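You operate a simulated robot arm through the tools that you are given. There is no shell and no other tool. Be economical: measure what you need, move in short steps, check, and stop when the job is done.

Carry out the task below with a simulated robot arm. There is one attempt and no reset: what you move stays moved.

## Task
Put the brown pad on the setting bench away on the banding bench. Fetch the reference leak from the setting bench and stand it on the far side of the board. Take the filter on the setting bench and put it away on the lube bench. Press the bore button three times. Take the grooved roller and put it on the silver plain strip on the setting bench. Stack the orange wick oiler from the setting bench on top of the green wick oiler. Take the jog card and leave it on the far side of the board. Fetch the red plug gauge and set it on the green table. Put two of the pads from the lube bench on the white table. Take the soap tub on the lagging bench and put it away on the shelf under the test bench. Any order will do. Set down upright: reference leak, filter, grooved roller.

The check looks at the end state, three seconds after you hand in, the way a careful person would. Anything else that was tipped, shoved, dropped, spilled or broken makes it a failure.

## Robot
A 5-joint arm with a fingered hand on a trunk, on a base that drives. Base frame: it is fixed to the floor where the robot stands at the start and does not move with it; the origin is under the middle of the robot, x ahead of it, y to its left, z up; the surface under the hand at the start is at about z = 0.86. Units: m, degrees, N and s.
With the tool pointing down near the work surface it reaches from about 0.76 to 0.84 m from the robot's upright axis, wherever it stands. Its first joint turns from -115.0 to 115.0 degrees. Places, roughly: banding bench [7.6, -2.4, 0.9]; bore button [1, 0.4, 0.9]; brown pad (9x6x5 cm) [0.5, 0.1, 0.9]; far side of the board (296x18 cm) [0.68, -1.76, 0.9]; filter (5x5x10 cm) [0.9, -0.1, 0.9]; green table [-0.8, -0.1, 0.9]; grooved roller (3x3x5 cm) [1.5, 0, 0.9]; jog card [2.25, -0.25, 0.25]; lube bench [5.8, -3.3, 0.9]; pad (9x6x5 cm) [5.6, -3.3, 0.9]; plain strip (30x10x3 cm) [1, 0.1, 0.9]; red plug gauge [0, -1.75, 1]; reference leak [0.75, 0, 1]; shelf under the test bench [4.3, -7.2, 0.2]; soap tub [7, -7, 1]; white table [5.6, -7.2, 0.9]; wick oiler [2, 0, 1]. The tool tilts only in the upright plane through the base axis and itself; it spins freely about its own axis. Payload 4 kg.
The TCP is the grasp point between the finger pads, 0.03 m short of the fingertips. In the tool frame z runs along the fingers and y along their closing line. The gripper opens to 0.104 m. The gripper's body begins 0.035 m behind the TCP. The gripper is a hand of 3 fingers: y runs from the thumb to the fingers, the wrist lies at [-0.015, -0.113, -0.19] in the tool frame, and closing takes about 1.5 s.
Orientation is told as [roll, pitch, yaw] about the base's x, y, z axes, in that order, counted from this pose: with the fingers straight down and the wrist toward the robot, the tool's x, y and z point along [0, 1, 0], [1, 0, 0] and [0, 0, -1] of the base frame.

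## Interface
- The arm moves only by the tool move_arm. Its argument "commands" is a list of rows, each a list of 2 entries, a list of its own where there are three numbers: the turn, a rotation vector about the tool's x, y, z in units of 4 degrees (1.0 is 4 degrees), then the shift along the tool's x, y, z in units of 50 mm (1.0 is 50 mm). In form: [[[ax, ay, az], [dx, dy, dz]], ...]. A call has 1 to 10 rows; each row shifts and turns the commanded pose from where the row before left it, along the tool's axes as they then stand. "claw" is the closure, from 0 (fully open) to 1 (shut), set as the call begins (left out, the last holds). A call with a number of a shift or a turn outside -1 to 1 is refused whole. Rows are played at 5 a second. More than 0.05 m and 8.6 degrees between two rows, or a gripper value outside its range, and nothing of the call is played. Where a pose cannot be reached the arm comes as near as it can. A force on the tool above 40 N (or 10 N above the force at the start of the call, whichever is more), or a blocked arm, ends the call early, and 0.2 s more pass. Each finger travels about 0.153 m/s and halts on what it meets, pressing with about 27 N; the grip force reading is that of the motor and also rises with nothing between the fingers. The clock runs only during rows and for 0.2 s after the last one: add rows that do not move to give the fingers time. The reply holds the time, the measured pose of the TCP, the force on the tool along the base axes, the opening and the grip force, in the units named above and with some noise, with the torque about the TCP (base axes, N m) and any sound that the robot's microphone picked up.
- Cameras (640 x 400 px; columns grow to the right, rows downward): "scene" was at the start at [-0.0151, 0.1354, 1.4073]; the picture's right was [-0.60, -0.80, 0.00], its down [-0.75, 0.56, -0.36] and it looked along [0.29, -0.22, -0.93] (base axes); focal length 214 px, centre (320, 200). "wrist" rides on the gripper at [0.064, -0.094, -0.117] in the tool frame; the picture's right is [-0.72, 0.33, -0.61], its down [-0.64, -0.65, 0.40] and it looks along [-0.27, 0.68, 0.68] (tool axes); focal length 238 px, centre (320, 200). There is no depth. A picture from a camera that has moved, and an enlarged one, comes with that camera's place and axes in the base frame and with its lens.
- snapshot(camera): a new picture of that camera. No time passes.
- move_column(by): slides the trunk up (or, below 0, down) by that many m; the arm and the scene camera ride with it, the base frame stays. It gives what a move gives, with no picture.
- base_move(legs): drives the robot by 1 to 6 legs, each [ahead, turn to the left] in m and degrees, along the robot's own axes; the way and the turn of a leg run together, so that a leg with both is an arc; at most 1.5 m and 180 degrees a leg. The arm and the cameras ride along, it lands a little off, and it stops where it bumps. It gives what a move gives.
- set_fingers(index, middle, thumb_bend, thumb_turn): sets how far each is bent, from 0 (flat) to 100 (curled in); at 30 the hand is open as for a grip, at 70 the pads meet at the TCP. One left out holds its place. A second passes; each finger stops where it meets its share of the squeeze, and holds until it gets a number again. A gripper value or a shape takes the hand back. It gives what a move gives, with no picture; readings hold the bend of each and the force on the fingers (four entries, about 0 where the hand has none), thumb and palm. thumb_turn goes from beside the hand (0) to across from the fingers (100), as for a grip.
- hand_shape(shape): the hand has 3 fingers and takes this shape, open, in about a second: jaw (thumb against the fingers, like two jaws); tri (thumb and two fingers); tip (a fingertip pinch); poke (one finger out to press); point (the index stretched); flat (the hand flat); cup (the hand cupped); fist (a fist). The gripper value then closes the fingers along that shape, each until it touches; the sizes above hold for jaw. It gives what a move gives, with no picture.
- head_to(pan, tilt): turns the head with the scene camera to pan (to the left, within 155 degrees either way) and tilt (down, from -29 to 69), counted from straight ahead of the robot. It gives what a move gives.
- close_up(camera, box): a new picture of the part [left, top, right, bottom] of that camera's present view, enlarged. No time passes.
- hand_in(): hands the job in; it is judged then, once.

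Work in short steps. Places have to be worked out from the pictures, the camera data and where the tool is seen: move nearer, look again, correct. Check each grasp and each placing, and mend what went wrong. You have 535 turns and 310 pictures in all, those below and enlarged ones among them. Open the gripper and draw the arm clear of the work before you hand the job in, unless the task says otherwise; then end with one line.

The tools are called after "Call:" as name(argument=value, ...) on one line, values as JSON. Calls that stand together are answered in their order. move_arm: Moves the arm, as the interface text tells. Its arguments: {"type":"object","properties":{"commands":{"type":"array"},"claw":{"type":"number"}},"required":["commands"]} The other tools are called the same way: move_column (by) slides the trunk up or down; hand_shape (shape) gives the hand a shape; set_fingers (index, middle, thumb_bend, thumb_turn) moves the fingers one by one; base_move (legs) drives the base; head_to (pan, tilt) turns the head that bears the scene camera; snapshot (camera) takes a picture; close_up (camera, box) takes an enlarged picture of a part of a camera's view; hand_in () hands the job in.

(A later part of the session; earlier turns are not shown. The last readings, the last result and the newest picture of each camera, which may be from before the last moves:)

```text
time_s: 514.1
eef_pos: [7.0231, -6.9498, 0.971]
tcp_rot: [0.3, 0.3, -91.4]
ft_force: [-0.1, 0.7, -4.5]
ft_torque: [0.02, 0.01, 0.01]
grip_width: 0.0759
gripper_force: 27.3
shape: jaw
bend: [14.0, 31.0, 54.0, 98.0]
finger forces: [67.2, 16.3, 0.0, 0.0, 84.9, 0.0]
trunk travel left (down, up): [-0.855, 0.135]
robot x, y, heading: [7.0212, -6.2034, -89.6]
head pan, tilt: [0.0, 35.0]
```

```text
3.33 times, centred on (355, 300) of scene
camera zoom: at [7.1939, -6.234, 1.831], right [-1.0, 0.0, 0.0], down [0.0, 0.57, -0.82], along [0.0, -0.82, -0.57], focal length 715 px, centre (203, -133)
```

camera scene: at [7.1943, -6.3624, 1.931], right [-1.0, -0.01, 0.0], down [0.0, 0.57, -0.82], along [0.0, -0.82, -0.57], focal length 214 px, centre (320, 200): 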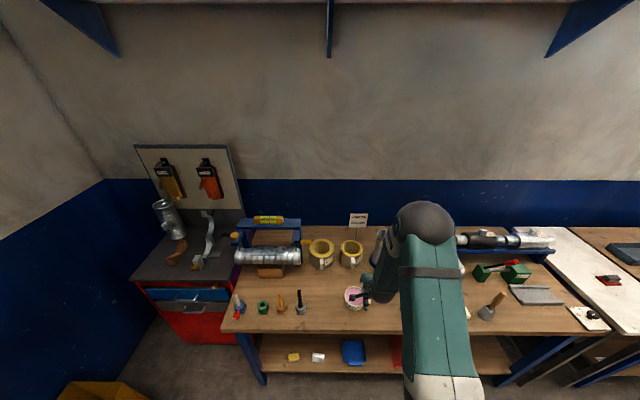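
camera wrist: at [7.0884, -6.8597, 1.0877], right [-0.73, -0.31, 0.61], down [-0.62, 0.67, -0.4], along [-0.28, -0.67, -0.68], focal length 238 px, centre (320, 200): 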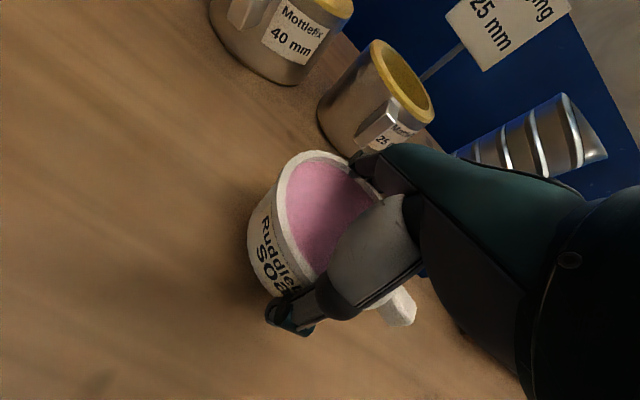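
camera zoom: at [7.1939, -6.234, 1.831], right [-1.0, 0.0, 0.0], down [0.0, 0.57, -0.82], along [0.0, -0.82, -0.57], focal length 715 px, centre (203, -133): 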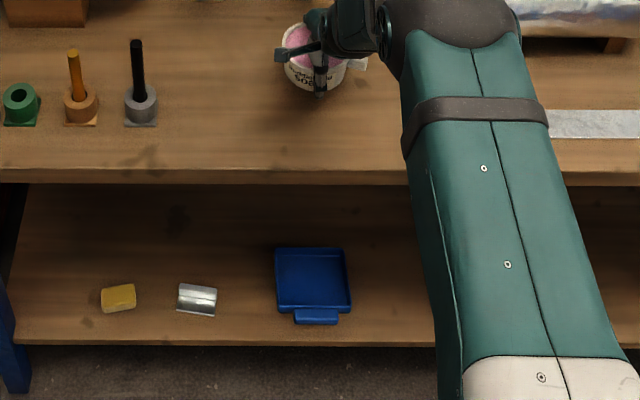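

Level and secure. Raise, retract gently, and drive to the test bench.

Call:
move_column(by=0.13)

Call:
move_arm(commands=[[[0, 0, 0], [0, -0.5, 0]], [[0, 0, 0], [0, -0.6, 0]], [[0, 0, 0], [0, -0.6, 0]], [[0, 0, 0], [0, -0.6, 0]], [[0, 0, 0], [0, -0.6, 0]], [[0, 0, 0], [0, -0.6, 0]], [[0, 0, 0], [0, -0.5, 0]], [[0, 0, 0], [0, 0, 0]]])

Call:
base_move(legs=[[0, -90], [1.4, 0], [1.1, 0], [0, 90]])

Call:
snapshot(camera="scene")

Call:
snapshot(camera="wrist")

```text
time_s: 515.7
eef_pos: [7.0239, -6.9516, 1.1004]
tcp_rot: [0.3, 0.3, -91.5]
ft_force: [-0.2, 0.5, -4.3]
ft_torque: [0.04, -0.01, -0.04]
grip_width: 0.0759
gripper_force: 26.6
shape: jaw
bend: [14.0, 31.0, 54.0, 98.0]
finger forces: [67.2, 16.1, 0.0, 0.0, 84.9, 0.1]
trunk travel left (down, up): [-0.985, 0.005]
robot x, y, heading: [7.0183, -6.1989, -89.8]
head pan, tilt: [0.0, 35.0]
```

```text
time_s: 517.5
eef_pos: [7.0277, -6.7496, 1.0996]
tcp_rot: [0.2, 0.4, -91.4]
ft_force: [-0.4, -0.6, -4.2]
ft_torque: [0.02, 0.01, 0.02]
grip_width: 0.076
gripper_force: 26.9
shape: jaw
bend: [14.0, 31.0, 54.0, 98.0]
finger forces: [65.3, 16.1, 0.0, 0.0, 83.0, 0.1]
trunk travel left (down, up): [-0.985, 0.005]
robot x, y, heading: [7.0226, -6.2011, -89.8]
head pan, tilt: [0.0, 35.0]
```

```text
time_s: 537.1
eef_pos: [4.5627, -6.7955, 1.1009]
tcp_rot: [0.3, 0.3, -91.9]
ft_force: [0.3, 0.2, -4.2]
ft_torque: [0.06, 0.0, -0.03]
grip_width: 0.0759
gripper_force: 26.9
shape: jaw
bend: [15.0, 32.0, 54.0, 98.0]
finger forces: [60.4, 14.6, 0.1, 0.0, 75.6, 0.0]
trunk travel left (down, up): [-0.985, 0.005]
robot x, y, heading: [4.5602, -6.2482, -90.0]
head pan, tilt: [0.0, 35.0]
```

```text
146 pictures are left
camera scene: at [4.7349, -6.281, 1.961], right [-1.0, 0.01, 0.0], down [0.0, 0.57, -0.82], along [-0.01, -0.82, -0.57], focal length 214 px, centre (320, 200)
```

scene: 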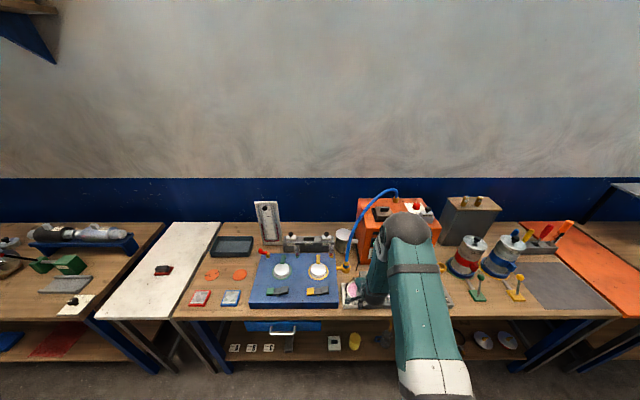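

```text
145 pictures are left
camera wrist: at [4.6293, -6.7059, 1.2174], right [-0.73, -0.3, 0.61], down [-0.62, 0.68, -0.4], along [-0.29, -0.67, -0.68], focal length 238 px, centre (320, 200)
```

wrist: 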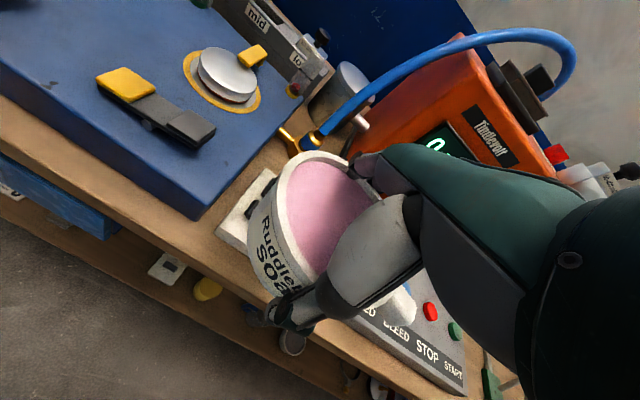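

Call:
close_up(camera="scene", box=[200, 300, 560, 400])

Call:
head_to(pan=-35, tilt=45)

Call:
snapshot(camera="scene")

```text
1.78 times, centred on (380, 350) of scene
camera zoom: at [4.7349, -6.281, 1.961], right [-1.0, 0.01, 0.0], down [0.0, 0.57, -0.82], along [-0.01, -0.82, -0.57], focal length 381 px, centre (213, -67)
```

zoom: 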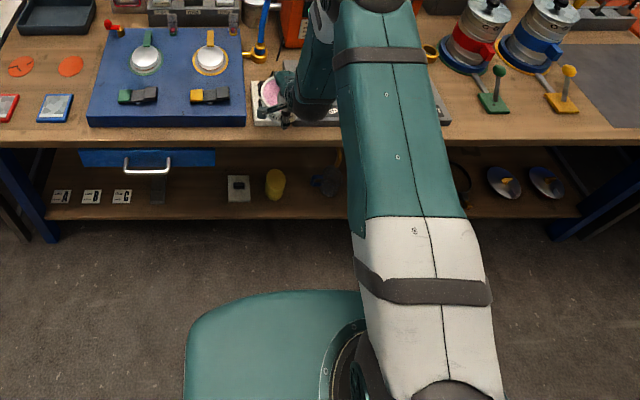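

```text
time_s: 538.1
eef_pos: [4.5637, -6.796, 1.1004]
tcp_rot: [0.3, 0.3, -91.9]
ft_force: [-0.4, 0.3, -3.9]
ft_torque: [0.05, -0.03, -0.02]
grip_width: 0.0757
gripper_force: 27.8
shape: jaw
bend: [15.0, 32.0, 54.0, 98.0]
finger forces: [60.5, 14.6, 0.0, 0.0, 75.7, 0.1]
trunk travel left (down, up): [-0.985, 0.005]
robot x, y, heading: [4.5624, -6.2438, -90.6]
head pan, tilt: [-35.0, 45.0]
```

```text
143 pictures are left
camera scene: at [4.6883, -6.2593, 1.9462], right [-0.82, 0.58, 0.0], down [0.41, 0.58, -0.71], along [-0.41, -0.58, -0.71], focal length 214 px, centre (320, 200)
```

scene: 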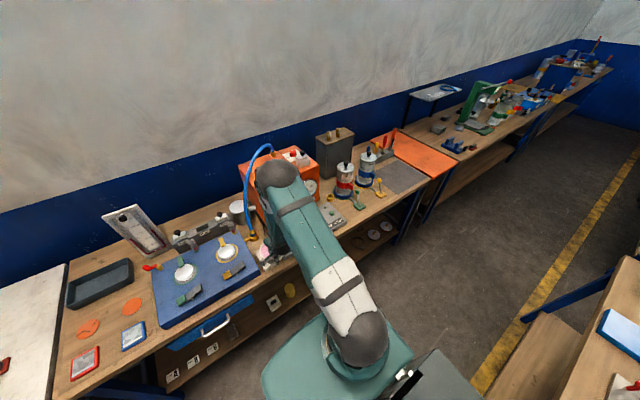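

I need to see the shelf's middle part hidden by the arm; swing the arm to the left.

Call:
move_arm(commands=[[[0, 0, -1], [0.75, 0, 0]], [[0, 0, -1], [0.75, 0, 0]], [[0, 0, -1], [0.75, 0, 0]], [[0, 0, -1], [0.75, 0, 0]], [[0, 0, -1], [0.75, 0, 0]], [[0, 0, -1], [0.75, 0, 0]], [[0, 0, -1], [0.75, 0, 0]], [[0, 0, -1], [0.75, 0, 0]], [[0, 0, -1], [0.75, 0, 0]], [[0, 0, 0], [0, 0, 0]]])

Call:
head_to(pan=-20, tilt=55)

Call:
snapshot(camera="scene")

```text
time_s: 540.3
eef_pos: [4.8757, -6.7208, 1.105]
tcp_rot: [0.8, 0.1, -55.5]
ft_force: [-0.4, -0.4, -5.3]
ft_torque: [0.01, -0.03, 0.0]
grip_width: 0.0755
gripper_force: 27.0
shape: jaw
bend: [15.0, 32.0, 54.0, 98.0]
finger forces: [60.2, 14.6, 0.0, 0.0, 75.3, 0.1]
out of reach, approached as far as the arm can: row 6, 9
trunk travel left (down, up): [-0.985, 0.005]
robot x, y, heading: [4.5629, -6.2485, -90.4]
head pan, tilt: [-35.0, 45.0]
```

```text
time_s: 541.1
eef_pos: [4.8753, -6.7198, 1.106]
tcp_rot: [0.9, 0.2, -55.5]
ft_force: [-0.1, 0.3, -4.9]
ft_torque: [0.01, 0.02, -0.02]
grip_width: 0.0756
gripper_force: 27.1
shape: jaw
bend: [15.0, 32.0, 54.0, 98.0]
finger forces: [60.2, 14.7, 0.0, 0.0, 75.2, 0.0]
trunk travel left (down, up): [-0.985, 0.005]
robot x, y, heading: [4.5642, -6.2446, -90.4]
head pan, tilt: [-20.0, 55.0]
```

```text
142 pictures are left
camera scene: at [4.7108, -6.2603, 1.9327], right [-0.94, 0.35, 0.0], down [0.29, 0.77, -0.57], along [-0.2, -0.54, -0.82], focal length 214 px, centre (320, 200)
```

scene: 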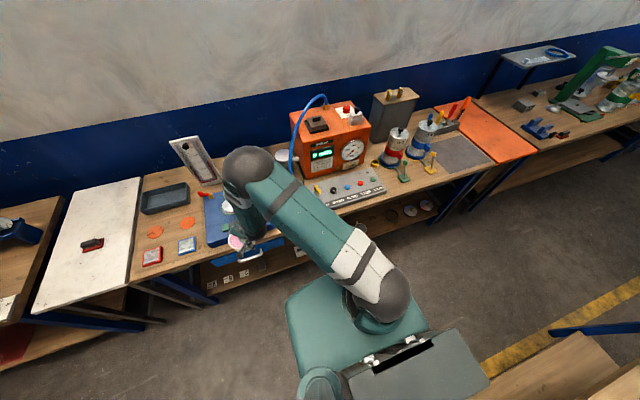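

Call:
close_up(camera="scene", box=[280, 170, 470, 280])

```text
3.37 times, centred on (375, 225) of scene
camera zoom: at [4.7108, -6.2603, 1.9327], right [-0.94, 0.35, 0.0], down [0.29, 0.77, -0.57], along [-0.2, -0.54, -0.82], focal length 722 px, centre (135, 116)
```

zoom: 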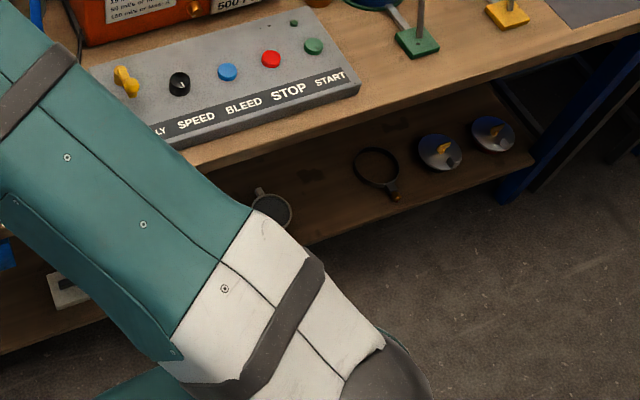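

A free gap on the shelf lies at about x 3.80–4.01, y ≈ -6.98 (between a mug and a black ring). Swing the arm back, back off, and drive there.

Call:
move_arm(commands=[[[0, 0, 1], [-0.75, 0, 0]], [[0, 0, 1], [-0.75, 0, 0]], [[0, 0, 1], [-0.75, 0, 0]], [[0, 0, 1], [-0.75, 0, 0]], [[0, 0, 1], [-0.75, 0, 0]], [[0, 0, 1], [-0.75, 0, 0]], [[0, 0, 1], [-0.75, 0, 0]], [[0, 0, 1], [-0.75, 0, 0]], [[0, 0, 1], [-0.75, 0, 0]], [[0, 0, 0], [0, 0, 0]]])

Call:
base_move(legs=[[-0.22, 0], [0, -90], [0.66, 0], [0, 90]])

Call:
head_to(pan=0, tilt=40)

Call:
snapshot(camera="scene")

```text
time_s: 543.3
eef_pos: [4.559, -6.8223, 1.0978]
tcp_rot: [0.1, 0.3, -92.2]
ft_force: [0.2, 0.4, -5.0]
ft_torque: [0.05, 0.02, 0.0]
grip_width: 0.0752
gripper_force: 26.6
shape: jaw
bend: [15.0, 32.0, 54.0, 98.0]
finger forces: [60.1, 14.4, 0.0, 0.0, 74.9, 0.1]
trunk travel left (down, up): [-0.985, 0.005]
robot x, y, heading: [4.5662, -6.2468, -90.2]
head pan, tilt: [-20.0, 55.0]
```

```text
time_s: 545.0
eef_pos: [4.5608, -6.6129, 1.0975]
tcp_rot: [0.1, 0.5, -92.1]
ft_force: [-0.5, -0.3, -5.2]
ft_torque: [0.02, 0.02, 0.05]
grip_width: 0.0757
gripper_force: 26.1
shape: jaw
bend: [15.0, 32.0, 54.0, 98.0]
finger forces: [60.4, 14.4, 0.1, 0.0, 75.4, 0.1]
trunk travel left (down, up): [-0.985, 0.005]
robot x, y, heading: [4.56, -6.0379, -90.0]
head pan, tilt: [-20.0, 55.0]
stopped in leg 1: the robot was blocked; the commanded pose is now the measured one
```

```text
time_s: 545.9
eef_pos: [4.5601, -6.6148, 1.0994]
tcp_rot: [0.0, 0.4, -92.0]
ft_force: [-0.2, -0.1, -4.4]
ft_torque: [-0.04, -0.02, 0.0]
grip_width: 0.0752
gripper_force: 27.4
shape: jaw
bend: [15.0, 32.0, 54.0, 98.0]
finger forces: [60.5, 14.5, 0.0, 0.0, 75.4, 0.0]
trunk travel left (down, up): [-0.985, 0.005]
robot x, y, heading: [4.5626, -6.0373, -90.2]
head pan, tilt: [0.0, 40.0]
```

```text
140 pictures are left
camera scene: at [4.7358, -6.0697, 1.9534], right [-1.0, 0.01, 0.0], down [0.0, 0.64, -0.77], along [-0.01, -0.77, -0.64], focal length 214 px, centre (320, 200)
```

scene: 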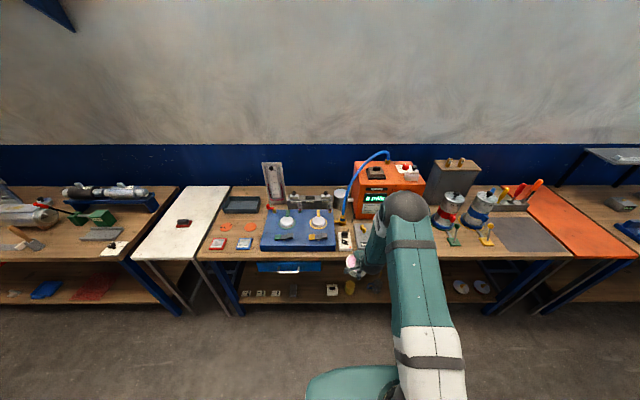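

The rear bumped something at y ≈ -6.04; look behind.

Call:
head_to(pan=-150, tilt=50)

Call:
snapshot(camera="scene")

```text
time_s: 548.2
eef_pos: [4.5613, -6.6138, 1.0992]
tcp_rot: [0.1, 0.4, -92.1]
ft_force: [0.4, -0.6, -4.5]
ft_torque: [0.02, 0.01, 0.01]
grip_width: 0.0754
gripper_force: 26.8
shape: jaw
bend: [15.0, 32.0, 54.0, 98.0]
finger forces: [60.3, 14.5, 0.1, 0.1, 75.4, 0.0]
trunk travel left (down, up): [-0.985, 0.005]
robot x, y, heading: [4.5673, -6.0423, -90.3]
head pan, tilt: [-150.0, 50.0]
```

```text
139 pictures are left
camera scene: at [4.6983, -5.9186, 1.9393], right [0.87, 0.5, 0.0], down [0.38, -0.67, -0.64], along [-0.32, 0.56, -0.77], focal length 214 px, centre (320, 200)
```

scene: 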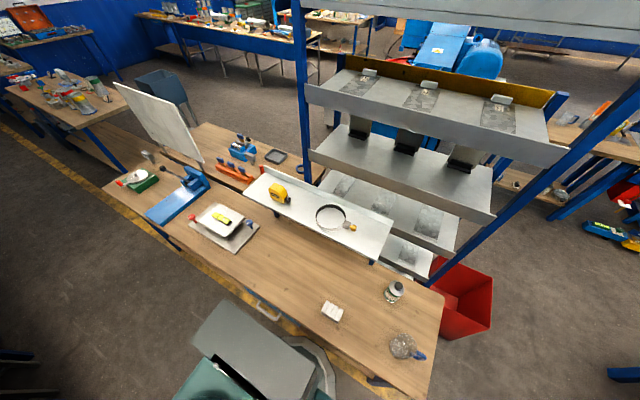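

It was only the bench edge behind; nothing moved. Move forward, turn and drive to x ≈ 3.92.

Call:
base_move(legs=[[0.2, 0], [0, -90], [0.65, 0], [0, 90]])

Call:
move_arm(commands=[[[0, 0, 0], [0, -0.3, -0.7]], [[0, 0, 0], [0, -0.3, -0.7]], [[0, 0, 0], [0, -0.3, -0.7]], [[0, 0, 0], [0, -0.3, -0.7]], [[0, 0, 0], [0, -0.3, -0.7]], [[0, 0, 0], [0, -0.4, -0.7]], [[0, 0, 0], [0, -0.4, -0.7]], [[0, 0, 0], [0, -0.4, -0.7]], [[0, 0, 0], [0, -0.3, -0.3]], [[0, 0, 0], [0, 0, 0]]])

Call:
head_to(pan=0, tilt=55)

Call:
snapshot(camera="scene")

```text
time_s: 560.6
eef_pos: [3.9181, -6.815, 1.0997]
tcp_rot: [0.1, 0.4, -91.8]
ft_force: [0.4, 0.4, -4.6]
ft_torque: [-0.01, 0.0, 0.02]
grip_width: 0.0754
gripper_force: 26.9
shape: jaw
bend: [16.0, 33.0, 54.0, 98.0]
finger forces: [58.6, 13.1, 0.0, 0.0, 71.4, 0.0]
trunk travel left (down, up): [-0.985, 0.005]
robot x, y, heading: [3.9172, -6.2399, -89.7]
head pan, tilt: [-150.0, 50.0]
```

```text
time_s: 562.8
eef_pos: [3.9211, -6.667, 1.3953]
tcp_rot: [0.1, 0.5, -91.8]
ft_force: [0.4, 0.6, -5.3]
ft_torque: [-0.02, -0.06, -0.01]
grip_width: 0.0753
gripper_force: 26.9
shape: jaw
bend: [16.0, 33.0, 54.0, 98.0]
finger forces: [58.2, 13.1, 0.0, 0.0, 70.6, 0.0]
trunk travel left (down, up): [-0.985, 0.005]
robot x, y, heading: [3.9163, -6.2415, -90.4]
head pan, tilt: [-150.0, 50.0]
```

```text
time_s: 565.2
eef_pos: [3.9203, -6.6662, 1.3963]
tcp_rot: [0.0, 0.4, -91.9]
ft_force: [-0.2, 0.5, -4.5]
ft_torque: [0.02, -0.03, -0.02]
grip_width: 0.0755
gripper_force: 27.0
shape: jaw
bend: [16.0, 33.0, 54.0, 98.0]
finger forces: [58.1, 13.1, 0.0, 0.0, 70.6, 0.0]
trunk travel left (down, up): [-0.985, 0.005]
robot x, y, heading: [3.9204, -6.2427, -89.8]
head pan, tilt: [0.0, 55.0]
```

```text
138 pictures are left
camera scene: at [4.0911, -6.2573, 1.9328], right [-1.0, 0.0, 0.0], down [0.0, 0.82, -0.57], along [0.0, -0.57, -0.82], focal length 214 px, centre (320, 200)
```

scene: 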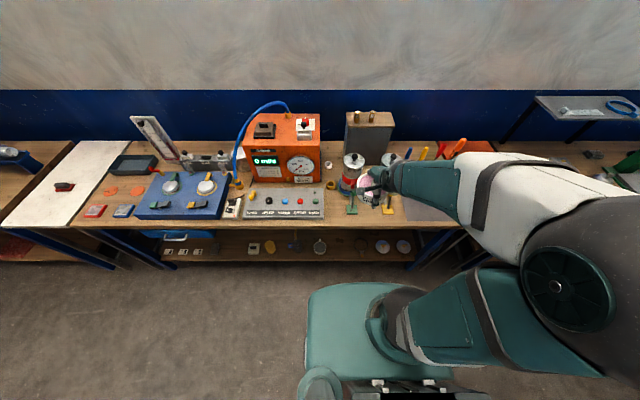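

Gap confirmed at x ≈ 3.92. The tub clears the bench edge by ~6 cm. Lower the trunk in stages.

Call:
move_column(by=-0.45)

Call:
snapshot(camera="scene")

Call:
snapshot(camera="wrist")

```text
refused: -0.45 is not a number from -0.4 to 0.4
```

```text
137 pictures are left
camera scene: at [4.0911, -6.2573, 1.9328], right [-1.0, 0.0, 0.0], down [0.0, 0.82, -0.57], along [0.0, -0.57, -0.82], focal length 214 px, centre (320, 200)
```

scene: 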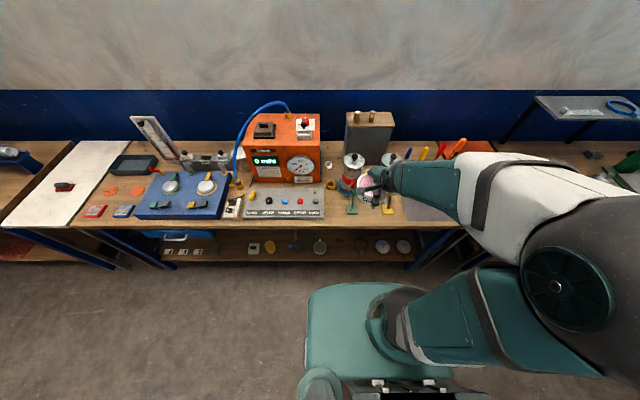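

```text
136 pictures are left
camera wrist: at [3.9874, -6.5764, 1.5116], right [-0.73, -0.31, 0.61], down [-0.62, 0.68, -0.4], along [-0.29, -0.67, -0.68], focal length 238 px, centre (320, 200)
```

wrist: 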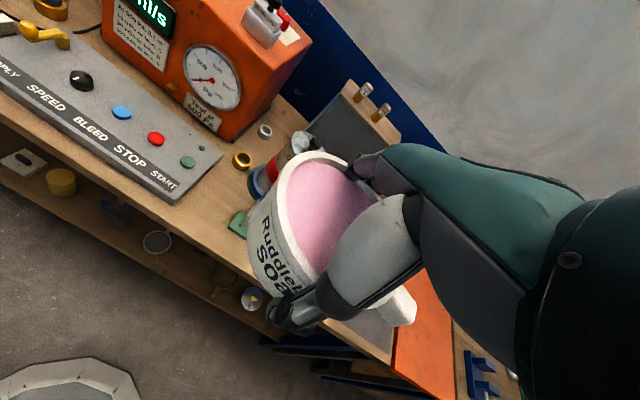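

Call:
move_column(by=-0.38)

Call:
snapshot(camera="wrist")

```text
time_s: 568.9
eef_pos: [3.92, -6.6667, 1.0146]
tcp_rot: [-0.1, 0.4, -91.9]
ft_force: [-0.8, 0.3, -4.4]
ft_torque: [0.04, -0.02, -0.01]
grip_width: 0.0756
gripper_force: 26.9
shape: jaw
bend: [16.0, 33.0, 54.0, 98.0]
finger forces: [58.0, 13.1, 0.1, 0.0, 70.3, 0.0]
trunk travel left (down, up): [-0.605, 0.385]
robot x, y, heading: [3.918, -6.2379, -89.9]
head pan, tilt: [0.0, 55.0]
```

```text
135 pictures are left
camera wrist: at [3.9874, -6.5763, 1.1317], right [-0.73, -0.31, 0.61], down [-0.62, 0.68, -0.4], along [-0.29, -0.67, -0.68], focal length 238 px, centre (320, 200)
```

wrist: 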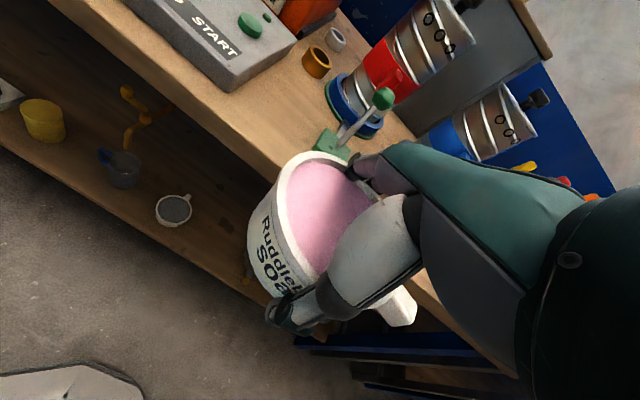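

Clearance to the bench edge looks small; back the base by 10 cm before lowering further.

Call:
base_move(legs=[[-0.1, 0]])

Call:
move_column(by=-0.3)

Call:
snapshot(camera="wrist")

Call:
snapshot(camera="scene")

```text
time_s: 570.0
eef_pos: [3.9215, -6.5661, 1.015]
tcp_rot: [0.2, 0.3, -91.9]
ft_force: [0.1, -0.4, -5.0]
ft_torque: [0.01, -0.02, 0.02]
grip_width: 0.0752
gripper_force: 27.0
shape: jaw
bend: [16.0, 33.0, 54.0, 98.0]
finger forces: [58.1, 13.2, 0.0, 0.0, 70.6, 0.1]
trunk travel left (down, up): [-0.605, 0.385]
robot x, y, heading: [3.9172, -6.1455, -90.1]
head pan, tilt: [0.0, 55.0]
```

```text
time_s: 573.0
eef_pos: [3.9216, -6.5665, 0.7159]
tcp_rot: [0.0, 0.4, -92.0]
ft_force: [0.2, 0.3, -4.5]
ft_torque: [0.04, 0.04, 0.0]
grip_width: 0.0753
gripper_force: 26.9
shape: jaw
bend: [16.0, 33.0, 54.0, 98.0]
finger forces: [57.9, 13.3, 0.0, 0.1, 70.2, 0.0]
trunk travel left (down, up): [-0.305, 0.685]
robot x, y, heading: [3.9189, -6.1383, -90.0]
head pan, tilt: [0.0, 55.0]
```

```text
134 pictures are left
camera wrist: at [3.9876, -6.4765, 0.8317], right [-0.73, -0.31, 0.61], down [-0.62, 0.68, -0.4], along [-0.29, -0.67, -0.68], focal length 238 px, centre (320, 200)
```

wrist: 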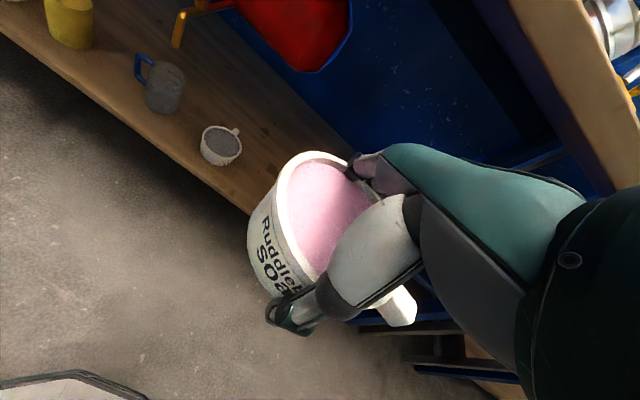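

```text
133 pictures are left
camera scene: at [4.0913, -6.1573, 1.2528], right [-1.0, 0.0, 0.0], down [0.0, 0.82, -0.57], along [0.0, -0.57, -0.82], focal length 214 px, centre (320, 200)
```

scene: 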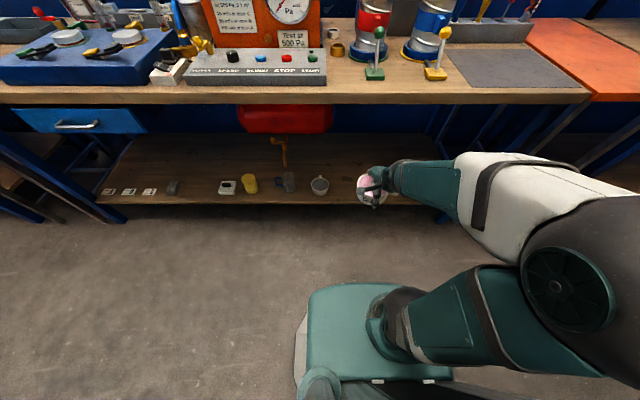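

Clear. Lower the remaining trunk travel.

Call:
move_column(by=-0.3)

Call:
head_to(pan=0, tilt=35)

Call:
snapshot(camera="scene")

Call:
snapshot(camera="wrist")

```text
time_s: 576.0
eef_pos: [3.9212, -6.5662, 0.4153]
tcp_rot: [0.0, 0.5, -91.8]
ft_force: [-0.2, 0.0, -3.9]
ft_torque: [0.05, 0.01, 0.0]
grip_width: 0.0754
gripper_force: 27.0
shape: jaw
bend: [16.0, 33.0, 54.0, 98.0]
finger forces: [57.7, 13.2, 0.0, 0.0, 70.1, 0.1]
trunk travel left (down, up): [-0.005, 0.985]
robot x, y, heading: [3.9197, -6.1427, -90.3]
head pan, tilt: [0.0, 55.0]
```

```text
time_s: 576.8
eef_pos: [3.9213, -6.5668, 0.4151]
tcp_rot: [-0.1, 0.3, -91.8]
ft_force: [-0.4, 0.9, -5.2]
ft_torque: [0.02, 0.0, -0.02]
grip_width: 0.0755
gripper_force: 27.1
shape: jaw
bend: [16.0, 33.0, 54.0, 98.0]
finger forces: [57.7, 13.2, 0.1, 0.0, 70.0, 0.0]
trunk travel left (down, up): [-0.005, 0.985]
robot x, y, heading: [3.9173, -6.1418, -90.0]
head pan, tilt: [0.0, 35.0]
```

```text
132 pictures are left
camera scene: at [4.0912, -6.1732, 0.9809], right [-1.0, 0.0, 0.0], down [0.0, 0.57, -0.82], along [0.0, -0.82, -0.57], focal length 214 px, centre (320, 200)
```

scene: 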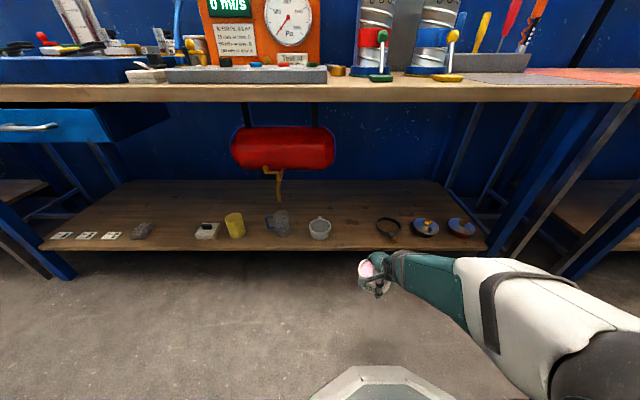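

```text
131 pictures are left
camera wrist: at [3.9876, -6.4764, 0.5317], right [-0.73, -0.31, 0.61], down [-0.62, 0.68, -0.4], along [-0.29, -0.67, -0.68], focal length 238 px, centre (320, 200)
```

wrist: 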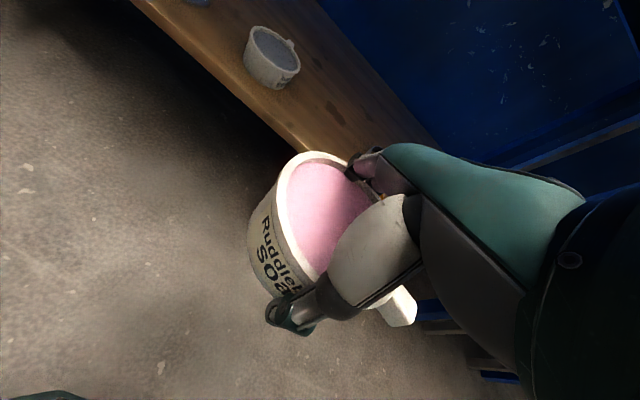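

Shelf top is at z ≈ 0.25, y from -6.84 to -7.44; the gap is free. Drive 10 cm forward and reach in.

Call:
base_move(legs=[[0.1, 0]])

Call:
move_arm(commands=[[[0, 0, 0], [0, 0.6, 0]], [[0, 0, 0], [0, 0.7, 0]], [[0, 0, 0], [0, 0.7, 0]], [[0, 0, 0], [0, 0.7, 0]], [[0, 0, 0], [0, 0.7, 0]], [[0, 0, 0], [0, 0.7, 0]], [[0, 0, 0], [0, 0.7, 0]], [[0, 0, 0], [0, 0.7, 0]], [[0, 0, 0], [0, 0.7, 0]], [[0, 0, 0], [0, 0.4, 0]]])

Call:
snapshot(camera="scene")

Call:
snapshot(camera="wrist")

```text
time_s: 578.0
eef_pos: [3.9215, -6.6654, 0.4144]
tcp_rot: [0.0, 0.5, -91.9]
ft_force: [0.4, 1.1, -4.1]
ft_torque: [0.06, 0.05, 0.05]
grip_width: 0.0753
gripper_force: 27.1
shape: jaw
bend: [16.0, 33.0, 54.0, 98.0]
finger forces: [57.8, 13.3, 0.1, 0.0, 70.2, 0.0]
trunk travel left (down, up): [-0.005, 0.985]
robot x, y, heading: [3.9213, -6.2392, -90.2]
head pan, tilt: [0.0, 35.0]
```

```text
time_s: 580.2
eef_pos: [3.9118, -6.9943, 0.4132]
tcp_rot: [0.0, 0.3, -91.9]
ft_force: [-0.6, -0.6, -4.0]
ft_torque: [0.02, -0.01, 0.04]
grip_width: 0.0758
gripper_force: 26.9
shape: jaw
bend: [17.0, 33.0, 54.0, 98.0]
finger forces: [57.1, 13.4, 0.0, 0.1, 69.4, 0.0]
trunk travel left (down, up): [-0.005, 0.985]
robot x, y, heading: [3.9198, -6.2358, -90.2]
head pan, tilt: [0.0, 35.0]
```

```text
130 pictures are left
camera scene: at [4.0911, -6.2721, 0.981], right [-1.0, 0.0, 0.0], down [0.0, 0.57, -0.82], along [0.0, -0.82, -0.57], focal length 214 px, centre (320, 200)
```

scene: 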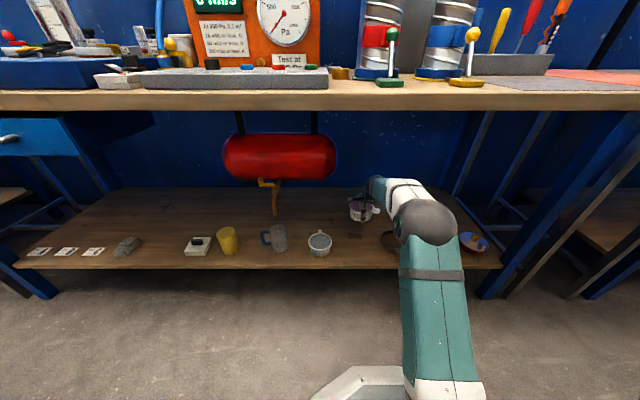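

```text
129 pictures are left
camera wrist: at [3.977, -6.9051, 0.5307], right [-0.73, -0.31, 0.61], down [-0.62, 0.68, -0.4], along [-0.29, -0.67, -0.68], focal length 238 px, centre (320, 200)
```

wrist: 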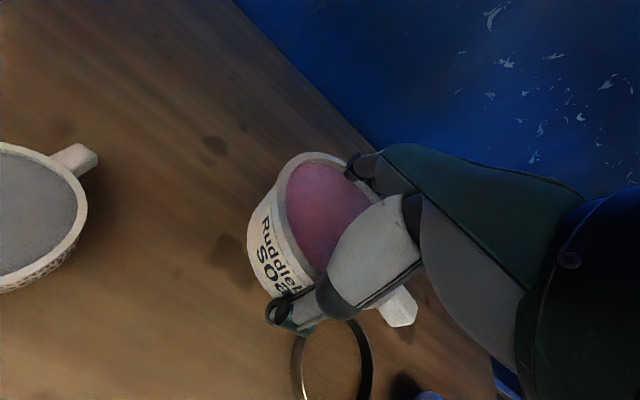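

Well placed between mug and ring. Descend carefully.

Call:
move_arm(commands=[[[0, 0, 0], [0, 0.2, 0.4]], [[0, 0, 0], [0, 0.2, 0.4]], [[0, 0, 0], [0, 0, 0.4]], [[0, 0, 0], [0, 0, 0.2]]])

Call:
snapshot(camera="wrist")

```text
time_s: 581.2
eef_pos: [3.9115, -7.0148, 0.3435]
tcp_rot: [0.0, 0.4, -91.8]
ft_force: [-1.0, -0.2, -3.4]
ft_torque: [0.0, 0.01, 0.04]
grip_width: 0.0757
gripper_force: 27.2
shape: jaw
bend: [17.0, 33.0, 54.0, 98.0]
finger forces: [57.1, 13.3, 0.1, 0.0, 69.4, 0.0]
trunk travel left (down, up): [-0.005, 0.985]
robot x, y, heading: [3.9171, -6.2388, -90.2]
head pan, tilt: [0.0, 35.0]
```

```text
128 pictures are left
camera wrist: at [3.9767, -6.9246, 0.4599], right [-0.73, -0.31, 0.61], down [-0.62, 0.68, -0.4], along [-0.29, -0.67, -0.68], focal length 238 px, centre (320, 200)
```

wrist: 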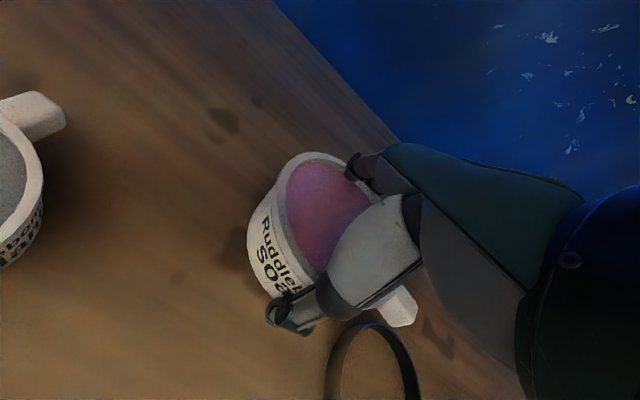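

Call:
move_arm(commands=[[[0, 0, 0], [0, 0, 0.1]], [[0, 0, 0], [0, 0, 0.1]], [[0, 0, 0], [0, 0, 0.1]], [[0, 0, 0], [0, 0, 0.08]]])

```text
time_s: 582.2
eef_pos: [3.9109, -7.0141, 0.3238]
tcp_rot: [0.0, 0.4, -91.7]
ft_force: [0.1, -0.5, -4.0]
ft_torque: [0.05, 0.05, -0.01]
grip_width: 0.0752
gripper_force: 26.9
shape: jaw
bend: [17.0, 33.0, 54.0, 98.0]
finger forces: [57.0, 13.4, 0.0, 0.0, 69.2, 0.0]
trunk travel left (down, up): [-0.005, 0.985]
robot x, y, heading: [3.9176, -6.2426, -90.1]
head pan, tilt: [0.0, 35.0]
```

Call:
move_arm(commands=[[[0, 0, 0], [0, 0, 0.08]], [[0, 0, 0], [0, 0, 0.08]], [[0, 0, 0], [0, 0, 0.08]], [[0, 0, 0], [0, 0, 0.08]]])

```text
time_s: 583.2
eef_pos: [3.9103, -7.0135, 0.3081]
tcp_rot: [0.0, 0.4, -91.9]
ft_force: [0.8, -0.3, -3.3]
ft_torque: [0.06, -0.01, 0.0]
grip_width: 0.0751
gripper_force: 27.2
shape: jaw
bend: [17.0, 33.0, 54.0, 98.0]
finger forces: [57.1, 13.4, 0.0, 0.0, 69.2, 0.0]
trunk travel left (down, up): [-0.005, 0.985]
robot x, y, heading: [3.9175, -6.2388, -90.2]
head pan, tilt: [0.0, 35.0]
```

Call:
move_arm(commands=[[[0, 0, 0], [0, 0, 0.08]], [[0, 0, 0], [0, 0, 0.08]], [[0, 0, 0], [0, 0, 0.08]], [[0, 0, 0], [0, 0, 0.08]]])

Call:
snapshot(camera="wrist")

```text
time_s: 584.2
eef_pos: [3.9093, -7.013, 0.2926]
tcp_rot: [0.0, 0.4, -92.0]
ft_force: [0.2, -0.3, -4.7]
ft_torque: [0.02, 0.02, -0.01]
grip_width: 0.0754
gripper_force: 27.2
shape: jaw
bend: [17.0, 33.0, 54.0, 98.0]
finger forces: [56.9, 13.5, 0.0, 0.1, 69.2, 0.0]
trunk travel left (down, up): [-0.005, 0.985]
robot x, y, heading: [3.9177, -6.242, -90.1]
head pan, tilt: [0.0, 35.0]
```

```text
127 pictures are left
camera wrist: at [3.976, -6.9239, 0.4084], right [-0.73, -0.31, 0.61], down [-0.62, 0.68, -0.4], along [-0.29, -0.67, -0.68], focal length 238 px, centre (320, 200)
```

wrist: 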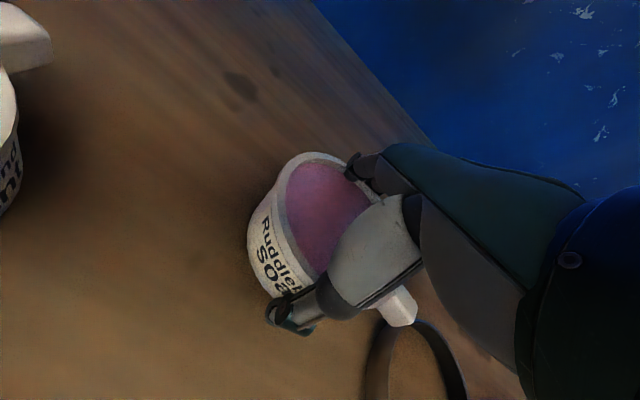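

Call:
move_arm(commands=[[[0, 0, 0], [0, 0, 0.1]], [[0, 0, 0], [0, 0, 0.1]], [[0, 0, 0], [0, 0, 0.08]], [[0, 0, 0], [0, 0, 0.08]], [[0, 0, 0], [0, 0, 0.08]]])

```text
time_s: 585.4
eef_pos: [3.9093, -7.0157, 0.2751]
tcp_rot: [0.0, -0.3, -91.9]
ft_force: [-1.1, 5.6, 25.9]
ft_torque: [-1.3, -0.08, -0.03]
grip_width: 0.0751
gripper_force: 27.2
shape: jaw
bend: [16.0, 33.0, 55.0, 98.0]
finger forces: [62.0, 12.8, 0.0, 0.0, 78.1, 0.0]
trunk travel left (down, up): [-0.005, 0.985]
robot x, y, heading: [3.9188, -6.2388, -90.1]
head pan, tilt: [0.0, 35.0]
```

Contact on the far edge. Relieve a little.

Call:
move_arm(commands=[[[0, 0, 0], [0, 0, -0.06]], [[0, 0, 0], [0, 0, 0]]])

```text
time_s: 586.0
eef_pos: [3.91, -7.0154, 0.2761]
tcp_rot: [0.1, 0.0, -91.9]
ft_force: [-1.0, -8.3, 20.5]
ft_torque: [-1.5, -0.02, -0.11]
grip_width: 0.0747
gripper_force: 26.9
shape: jaw
bend: [16.0, 33.0, 56.0, 98.0]
finger forces: [62.5, 13.5, 0.0, 0.1, 63.7, 0.1]
trunk travel left (down, up): [-0.005, 0.985]
robot x, y, heading: [3.9189, -6.2392, -90.1]
head pan, tilt: [0.0, 35.0]
```

Call:
move_arm(commands=[[[-0.25, 0, 0], [0, 0, -0.04]], [[0, 0, 0], [0, 0, 0]]])

```text
time_s: 586.6
eef_pos: [3.9093, -7.0131, 0.2752]
tcp_rot: [0.1, -0.8, -91.8]
ft_force: [-0.6, -5.0, 13.9]
ft_torque: [-1.04, -0.06, -0.07]
grip_width: 0.0747
gripper_force: 26.8
shape: jaw
bend: [16.0, 33.0, 56.0, 98.0]
finger forces: [59.9, 12.4, 0.0, 0.0, 64.6, 0.0]
trunk travel left (down, up): [-0.005, 0.985]
robot x, y, heading: [3.9225, -6.2374, -90.1]
head pan, tilt: [0.0, 35.0]
```

Release: open the fingers individually.

Call:
set_fingers(index=8, middle=10, thumb_bend=20)

Call:
snapshot(camera="wrist")

```text
time_s: 587.6
eef_pos: [3.9099, -7.0144, 0.2756]
tcp_rot: [0.0, -0.7, -91.9]
ft_force: [0.0, 0.0, 0.4]
ft_torque: [-0.01, 0.01, -0.02]
grip_width: 0.1408
gripper_force: 0.3
shape: fingers
bend: [8.0, 10.0, 20.0, 100.0]
finger forces: [0.0, 0.0, 0.0, 0.1, 0.1, 0.0]
trunk travel left (down, up): [-0.005, 0.985]
robot x, y, heading: [3.921, -6.237, -90.2]
head pan, tilt: [0.0, 35.0]
```

```text
126 pictures are left
camera wrist: at [3.9761, -6.9222, 0.3898], right [-0.73, -0.3, 0.62], down [-0.62, 0.67, -0.41], along [-0.29, -0.68, -0.67], focal length 238 px, centre (320, 200)
```

wrist: 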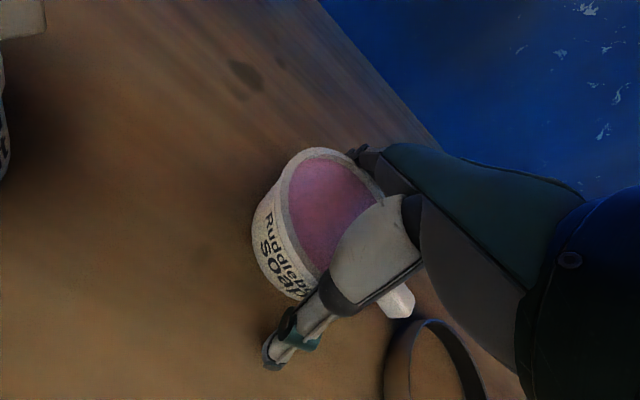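

Call:
set_fingers(index=2, middle=2, thumb_bend=0)

Call:
move_column(by=0.03)

Call:
snapshot(camera="wrist")

```text
time_s: 588.6
eef_pos: [3.9099, -7.0151, 0.2741]
tcp_rot: [0.0, -0.6, -91.9]
ft_force: [-1.0, 0.3, 0.1]
ft_torque: [0.03, -0.03, 0.02]
grip_width: 0.158
gripper_force: 0.0
shape: fingers
bend: [2.0, 2.0, 0.0, 100.0]
finger forces: [0.0, 0.0, 0.0, 0.0, 0.0, 0.0]
trunk travel left (down, up): [-0.005, 0.985]
robot x, y, heading: [3.9195, -6.239, -90.0]
head pan, tilt: [0.0, 35.0]
```

```text
time_s: 589.3
eef_pos: [3.9099, -7.0148, 0.3043]
tcp_rot: [0.0, -0.6, -91.9]
ft_force: [0.2, -0.2, 0.6]
ft_torque: [-0.02, -0.06, -0.01]
grip_width: 0.158
gripper_force: 0.0
shape: fingers
bend: [2.0, 2.0, 0.0, 100.0]
finger forces: [0.0, 0.0, 0.1, 0.1, 0.1, 0.0]
trunk travel left (down, up): [-0.035, 0.955]
robot x, y, heading: [3.9176, -6.2397, -90.1]
head pan, tilt: [0.0, 35.0]
```

```text
125 pictures are left
camera wrist: at [3.9761, -6.9223, 0.4201], right [-0.73, -0.3, 0.62], down [-0.62, 0.67, -0.41], along [-0.29, -0.68, -0.67], focal length 238 px, centre (320, 200)
```

wrist: 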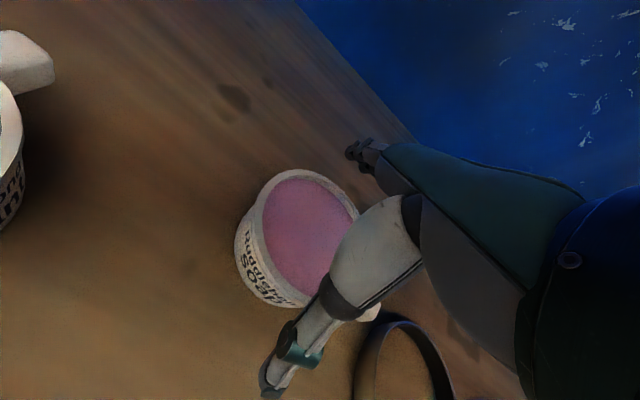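

Tub stands level on the shelf. Rise 12 cm, then withdraw.

Call:
move_column(by=0.12)

Call:
move_arm(commands=[[[0, 0, 0], [0, -0.8, 0]], [[0, 0, 0], [0, -0.8, 0]], [[0, 0, 0], [0, -0.8, 0]], [[0, 0, 0], [0, -0.8, 0]], [[0, 0, 0], [0, -0.8, 0]], [[0, 0, 0], [0, -0.8, 0]], [[0, 0, 0], [0, -0.8, 0]], [[0, 0, 0], [0, -0.8, 0]]])

Call:
snapshot(camera="wrist")

Call:
snapshot(camera="scene")

```text
time_s: 590.8
eef_pos: [3.9105, -7.0138, 0.4247]
tcp_rot: [-0.1, -0.7, -92.0]
ft_force: [0.0, -0.3, -0.7]
ft_torque: [-0.01, 0.04, 0.0]
grip_width: 0.1576
gripper_force: 0.1
shape: fingers
bend: [2.0, 2.0, 0.0, 100.0]
finger forces: [0.0, 0.1, 0.0, 0.1, 0.0, 0.1]
trunk travel left (down, up): [-0.155, 0.835]
robot x, y, heading: [3.9188, -6.2381, -90.0]
head pan, tilt: [0.0, 35.0]
```

```text
time_s: 592.6
eef_pos: [3.9192, -6.6954, 0.4219]
tcp_rot: [-0.1, -0.7, -91.8]
ft_force: [-1.0, -0.1, -0.8]
ft_torque: [-0.02, 0.01, 0.01]
grip_width: 0.158
gripper_force: 0.0
shape: fingers
bend: [2.0, 2.0, 0.0, 100.0]
finger forces: [0.0, 0.0, 0.0, 0.0, 0.0, 0.1]
trunk travel left (down, up): [-0.155, 0.835]
robot x, y, heading: [3.9164, -6.2367, -89.8]
head pan, tilt: [0.0, 35.0]
```

```text
124 pictures are left
camera wrist: at [3.9858, -6.604, 0.5373], right [-0.73, -0.29, 0.62], down [-0.62, 0.67, -0.41], along [-0.29, -0.68, -0.67], focal length 238 px, centre (320, 200)
```

wrist: 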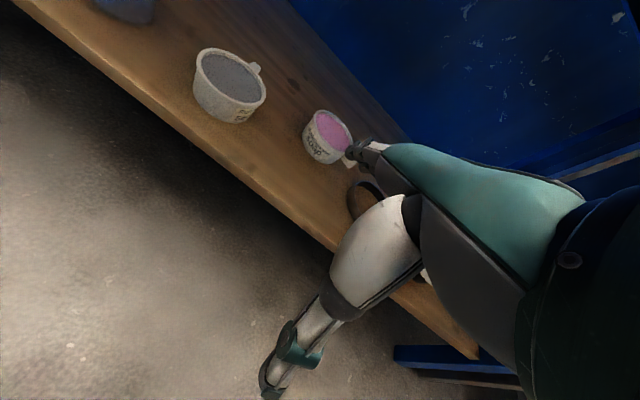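

```text
123 pictures are left
camera scene: at [4.0911, -6.2721, 1.131], right [-1.0, 0.0, 0.0], down [0.0, 0.57, -0.82], along [0.0, -0.82, -0.57], focal length 214 px, centre (320, 200)
```

scene: 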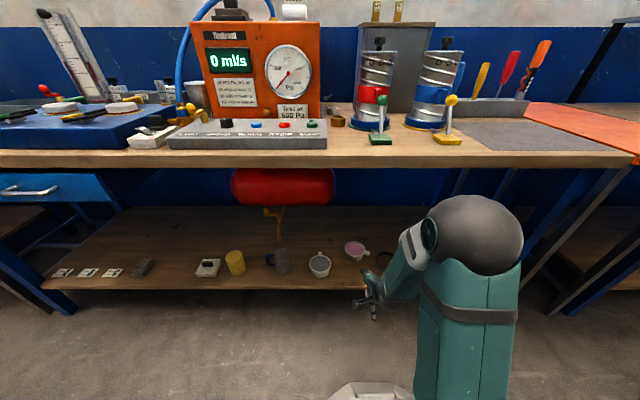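

Soap tub is on the shelf. Back off, restore the jaw, raise the trunk and head to the lube bench for the second pad.

Call:
base_move(legs=[[-0.08, 0]])

Call:
hand_shape(shape="jaw")

Call:
move_column(by=0.4)

Call:
move_column(by=0.39)

Call:
base_move(legs=[[0.06, 0], [0, 90], [1.4, 0], [0.57, 0], [0, 90], [1.5, 0]])

Call:
head_to(pan=0, tilt=35)

Call:
snapshot(camera="scene")

```text
time_s: 593.7
eef_pos: [3.919, -6.6172, 0.4221]
tcp_rot: [-0.1, -0.5, -92.0]
ft_force: [-0.3, -0.2, 0.4]
ft_torque: [0.0, 0.01, 0.01]
grip_width: 0.1579
gripper_force: 0.0
shape: fingers
bend: [2.0, 2.0, 0.0, 100.0]
finger forces: [0.0, 0.0, 0.1, 0.0, 0.0, 0.0]
trunk travel left (down, up): [-0.155, 0.835]
robot x, y, heading: [3.9252, -6.1581, -90.0]
head pan, tilt: [0.0, 35.0]
```

```text
time_s: 594.6
eef_pos: [3.921, -6.617, 0.4219]
tcp_rot: [-0.1, -0.5, -92.0]
ft_force: [-0.2, -0.2, 0.6]
ft_torque: [0.02, -0.01, -0.04]
grip_width: 0.1042
gripper_force: 0.1
shape: jaw
bend: [30.0, 30.0, 30.0, 98.0]
finger forces: [0.1, 0.0, 0.0, 0.1, 0.0, 0.0]
trunk travel left (down, up): [-0.155, 0.835]
robot x, y, heading: [3.9177, -6.162, -90.1]
head pan, tilt: [0.0, 35.0]
```

```text
time_s: 598.4
eef_pos: [3.9193, -6.6176, 0.8221]
tcp_rot: [-0.1, -0.6, -91.9]
ft_force: [0.4, 0.2, 0.2]
ft_torque: [0.0, 0.04, -0.03]
grip_width: 0.1042
gripper_force: 0.0
shape: jaw
bend: [30.0, 30.0, 30.0, 98.0]
finger forces: [0.0, 0.0, 0.1, 0.0, 0.0, 0.0]
trunk travel left (down, up): [-0.555, 0.435]
robot x, y, heading: [3.9173, -6.1639, -90.4]
head pan, tilt: [0.0, 35.0]
```

```text
time_s: 602.1
eef_pos: [3.919, -6.6169, 1.2112]
tcp_rot: [-0.1, -0.7, -91.8]
ft_force: [1.3, 0.6, 0.7]
ft_torque: [-0.05, -0.03, 0.0]
grip_width: 0.1039
gripper_force: 0.0
shape: jaw
bend: [30.0, 30.0, 30.0, 98.0]
finger forces: [0.0, 0.1, 0.1, 0.0, 0.0, 0.1]
trunk travel left (down, up): [-0.945, 0.045]
robot x, y, heading: [3.921, -6.158, -90.1]
head pan, tilt: [0.0, 35.0]
```

```text
time_s: 627.0
eef_pos: [5.9424, -4.3255, 1.2128]
tcp_rot: [-0.1, -0.6, 86.7]
ft_force: [-0.7, 0.4, 0.6]
ft_torque: [0.03, -0.03, 0.0]
grip_width: 0.1041
gripper_force: 0.0
shape: jaw
bend: [30.0, 30.0, 30.0, 98.0]
finger forces: [0.0, 0.0, 0.0, 0.0, 0.0, 0.0]
trunk travel left (down, up): [-0.945, 0.045]
robot x, y, heading: [5.93, -4.7843, 88.5]
head pan, tilt: [0.0, 35.0]
```

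```text
time_s: 627.6
eef_pos: [5.9436, -4.3254, 1.2126]
tcp_rot: [-0.1, -0.6, 86.6]
ft_force: [0.4, -0.5, 0.3]
ft_torque: [0.02, 0.0, 0.01]
grip_width: 0.1041
gripper_force: 0.1
shape: jaw
bend: [30.0, 30.0, 30.0, 98.0]
finger forces: [0.1, 0.0, 0.0, 0.0, 0.0, 0.1]
trunk travel left (down, up): [-0.945, 0.045]
robot x, y, heading: [5.9347, -4.7791, 88.5]
head pan, tilt: [0.0, 35.0]
```

```text
122 pictures are left
camera scene: at [5.7602, -4.7536, 1.921], right [1.0, -0.03, 0.0], down [-0.02, -0.57, -0.82], along [0.02, 0.82, -0.57], focal length 214 px, centre (320, 200)
```

scene: 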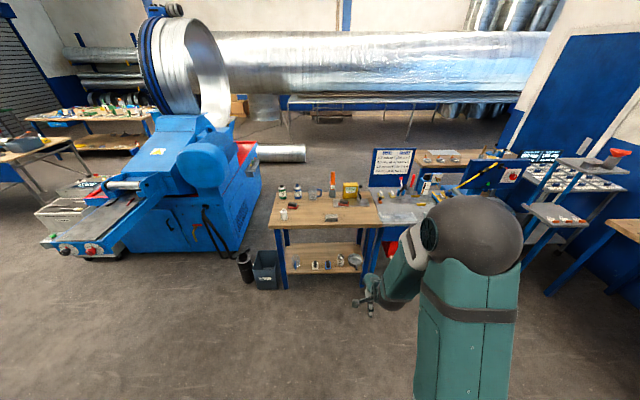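

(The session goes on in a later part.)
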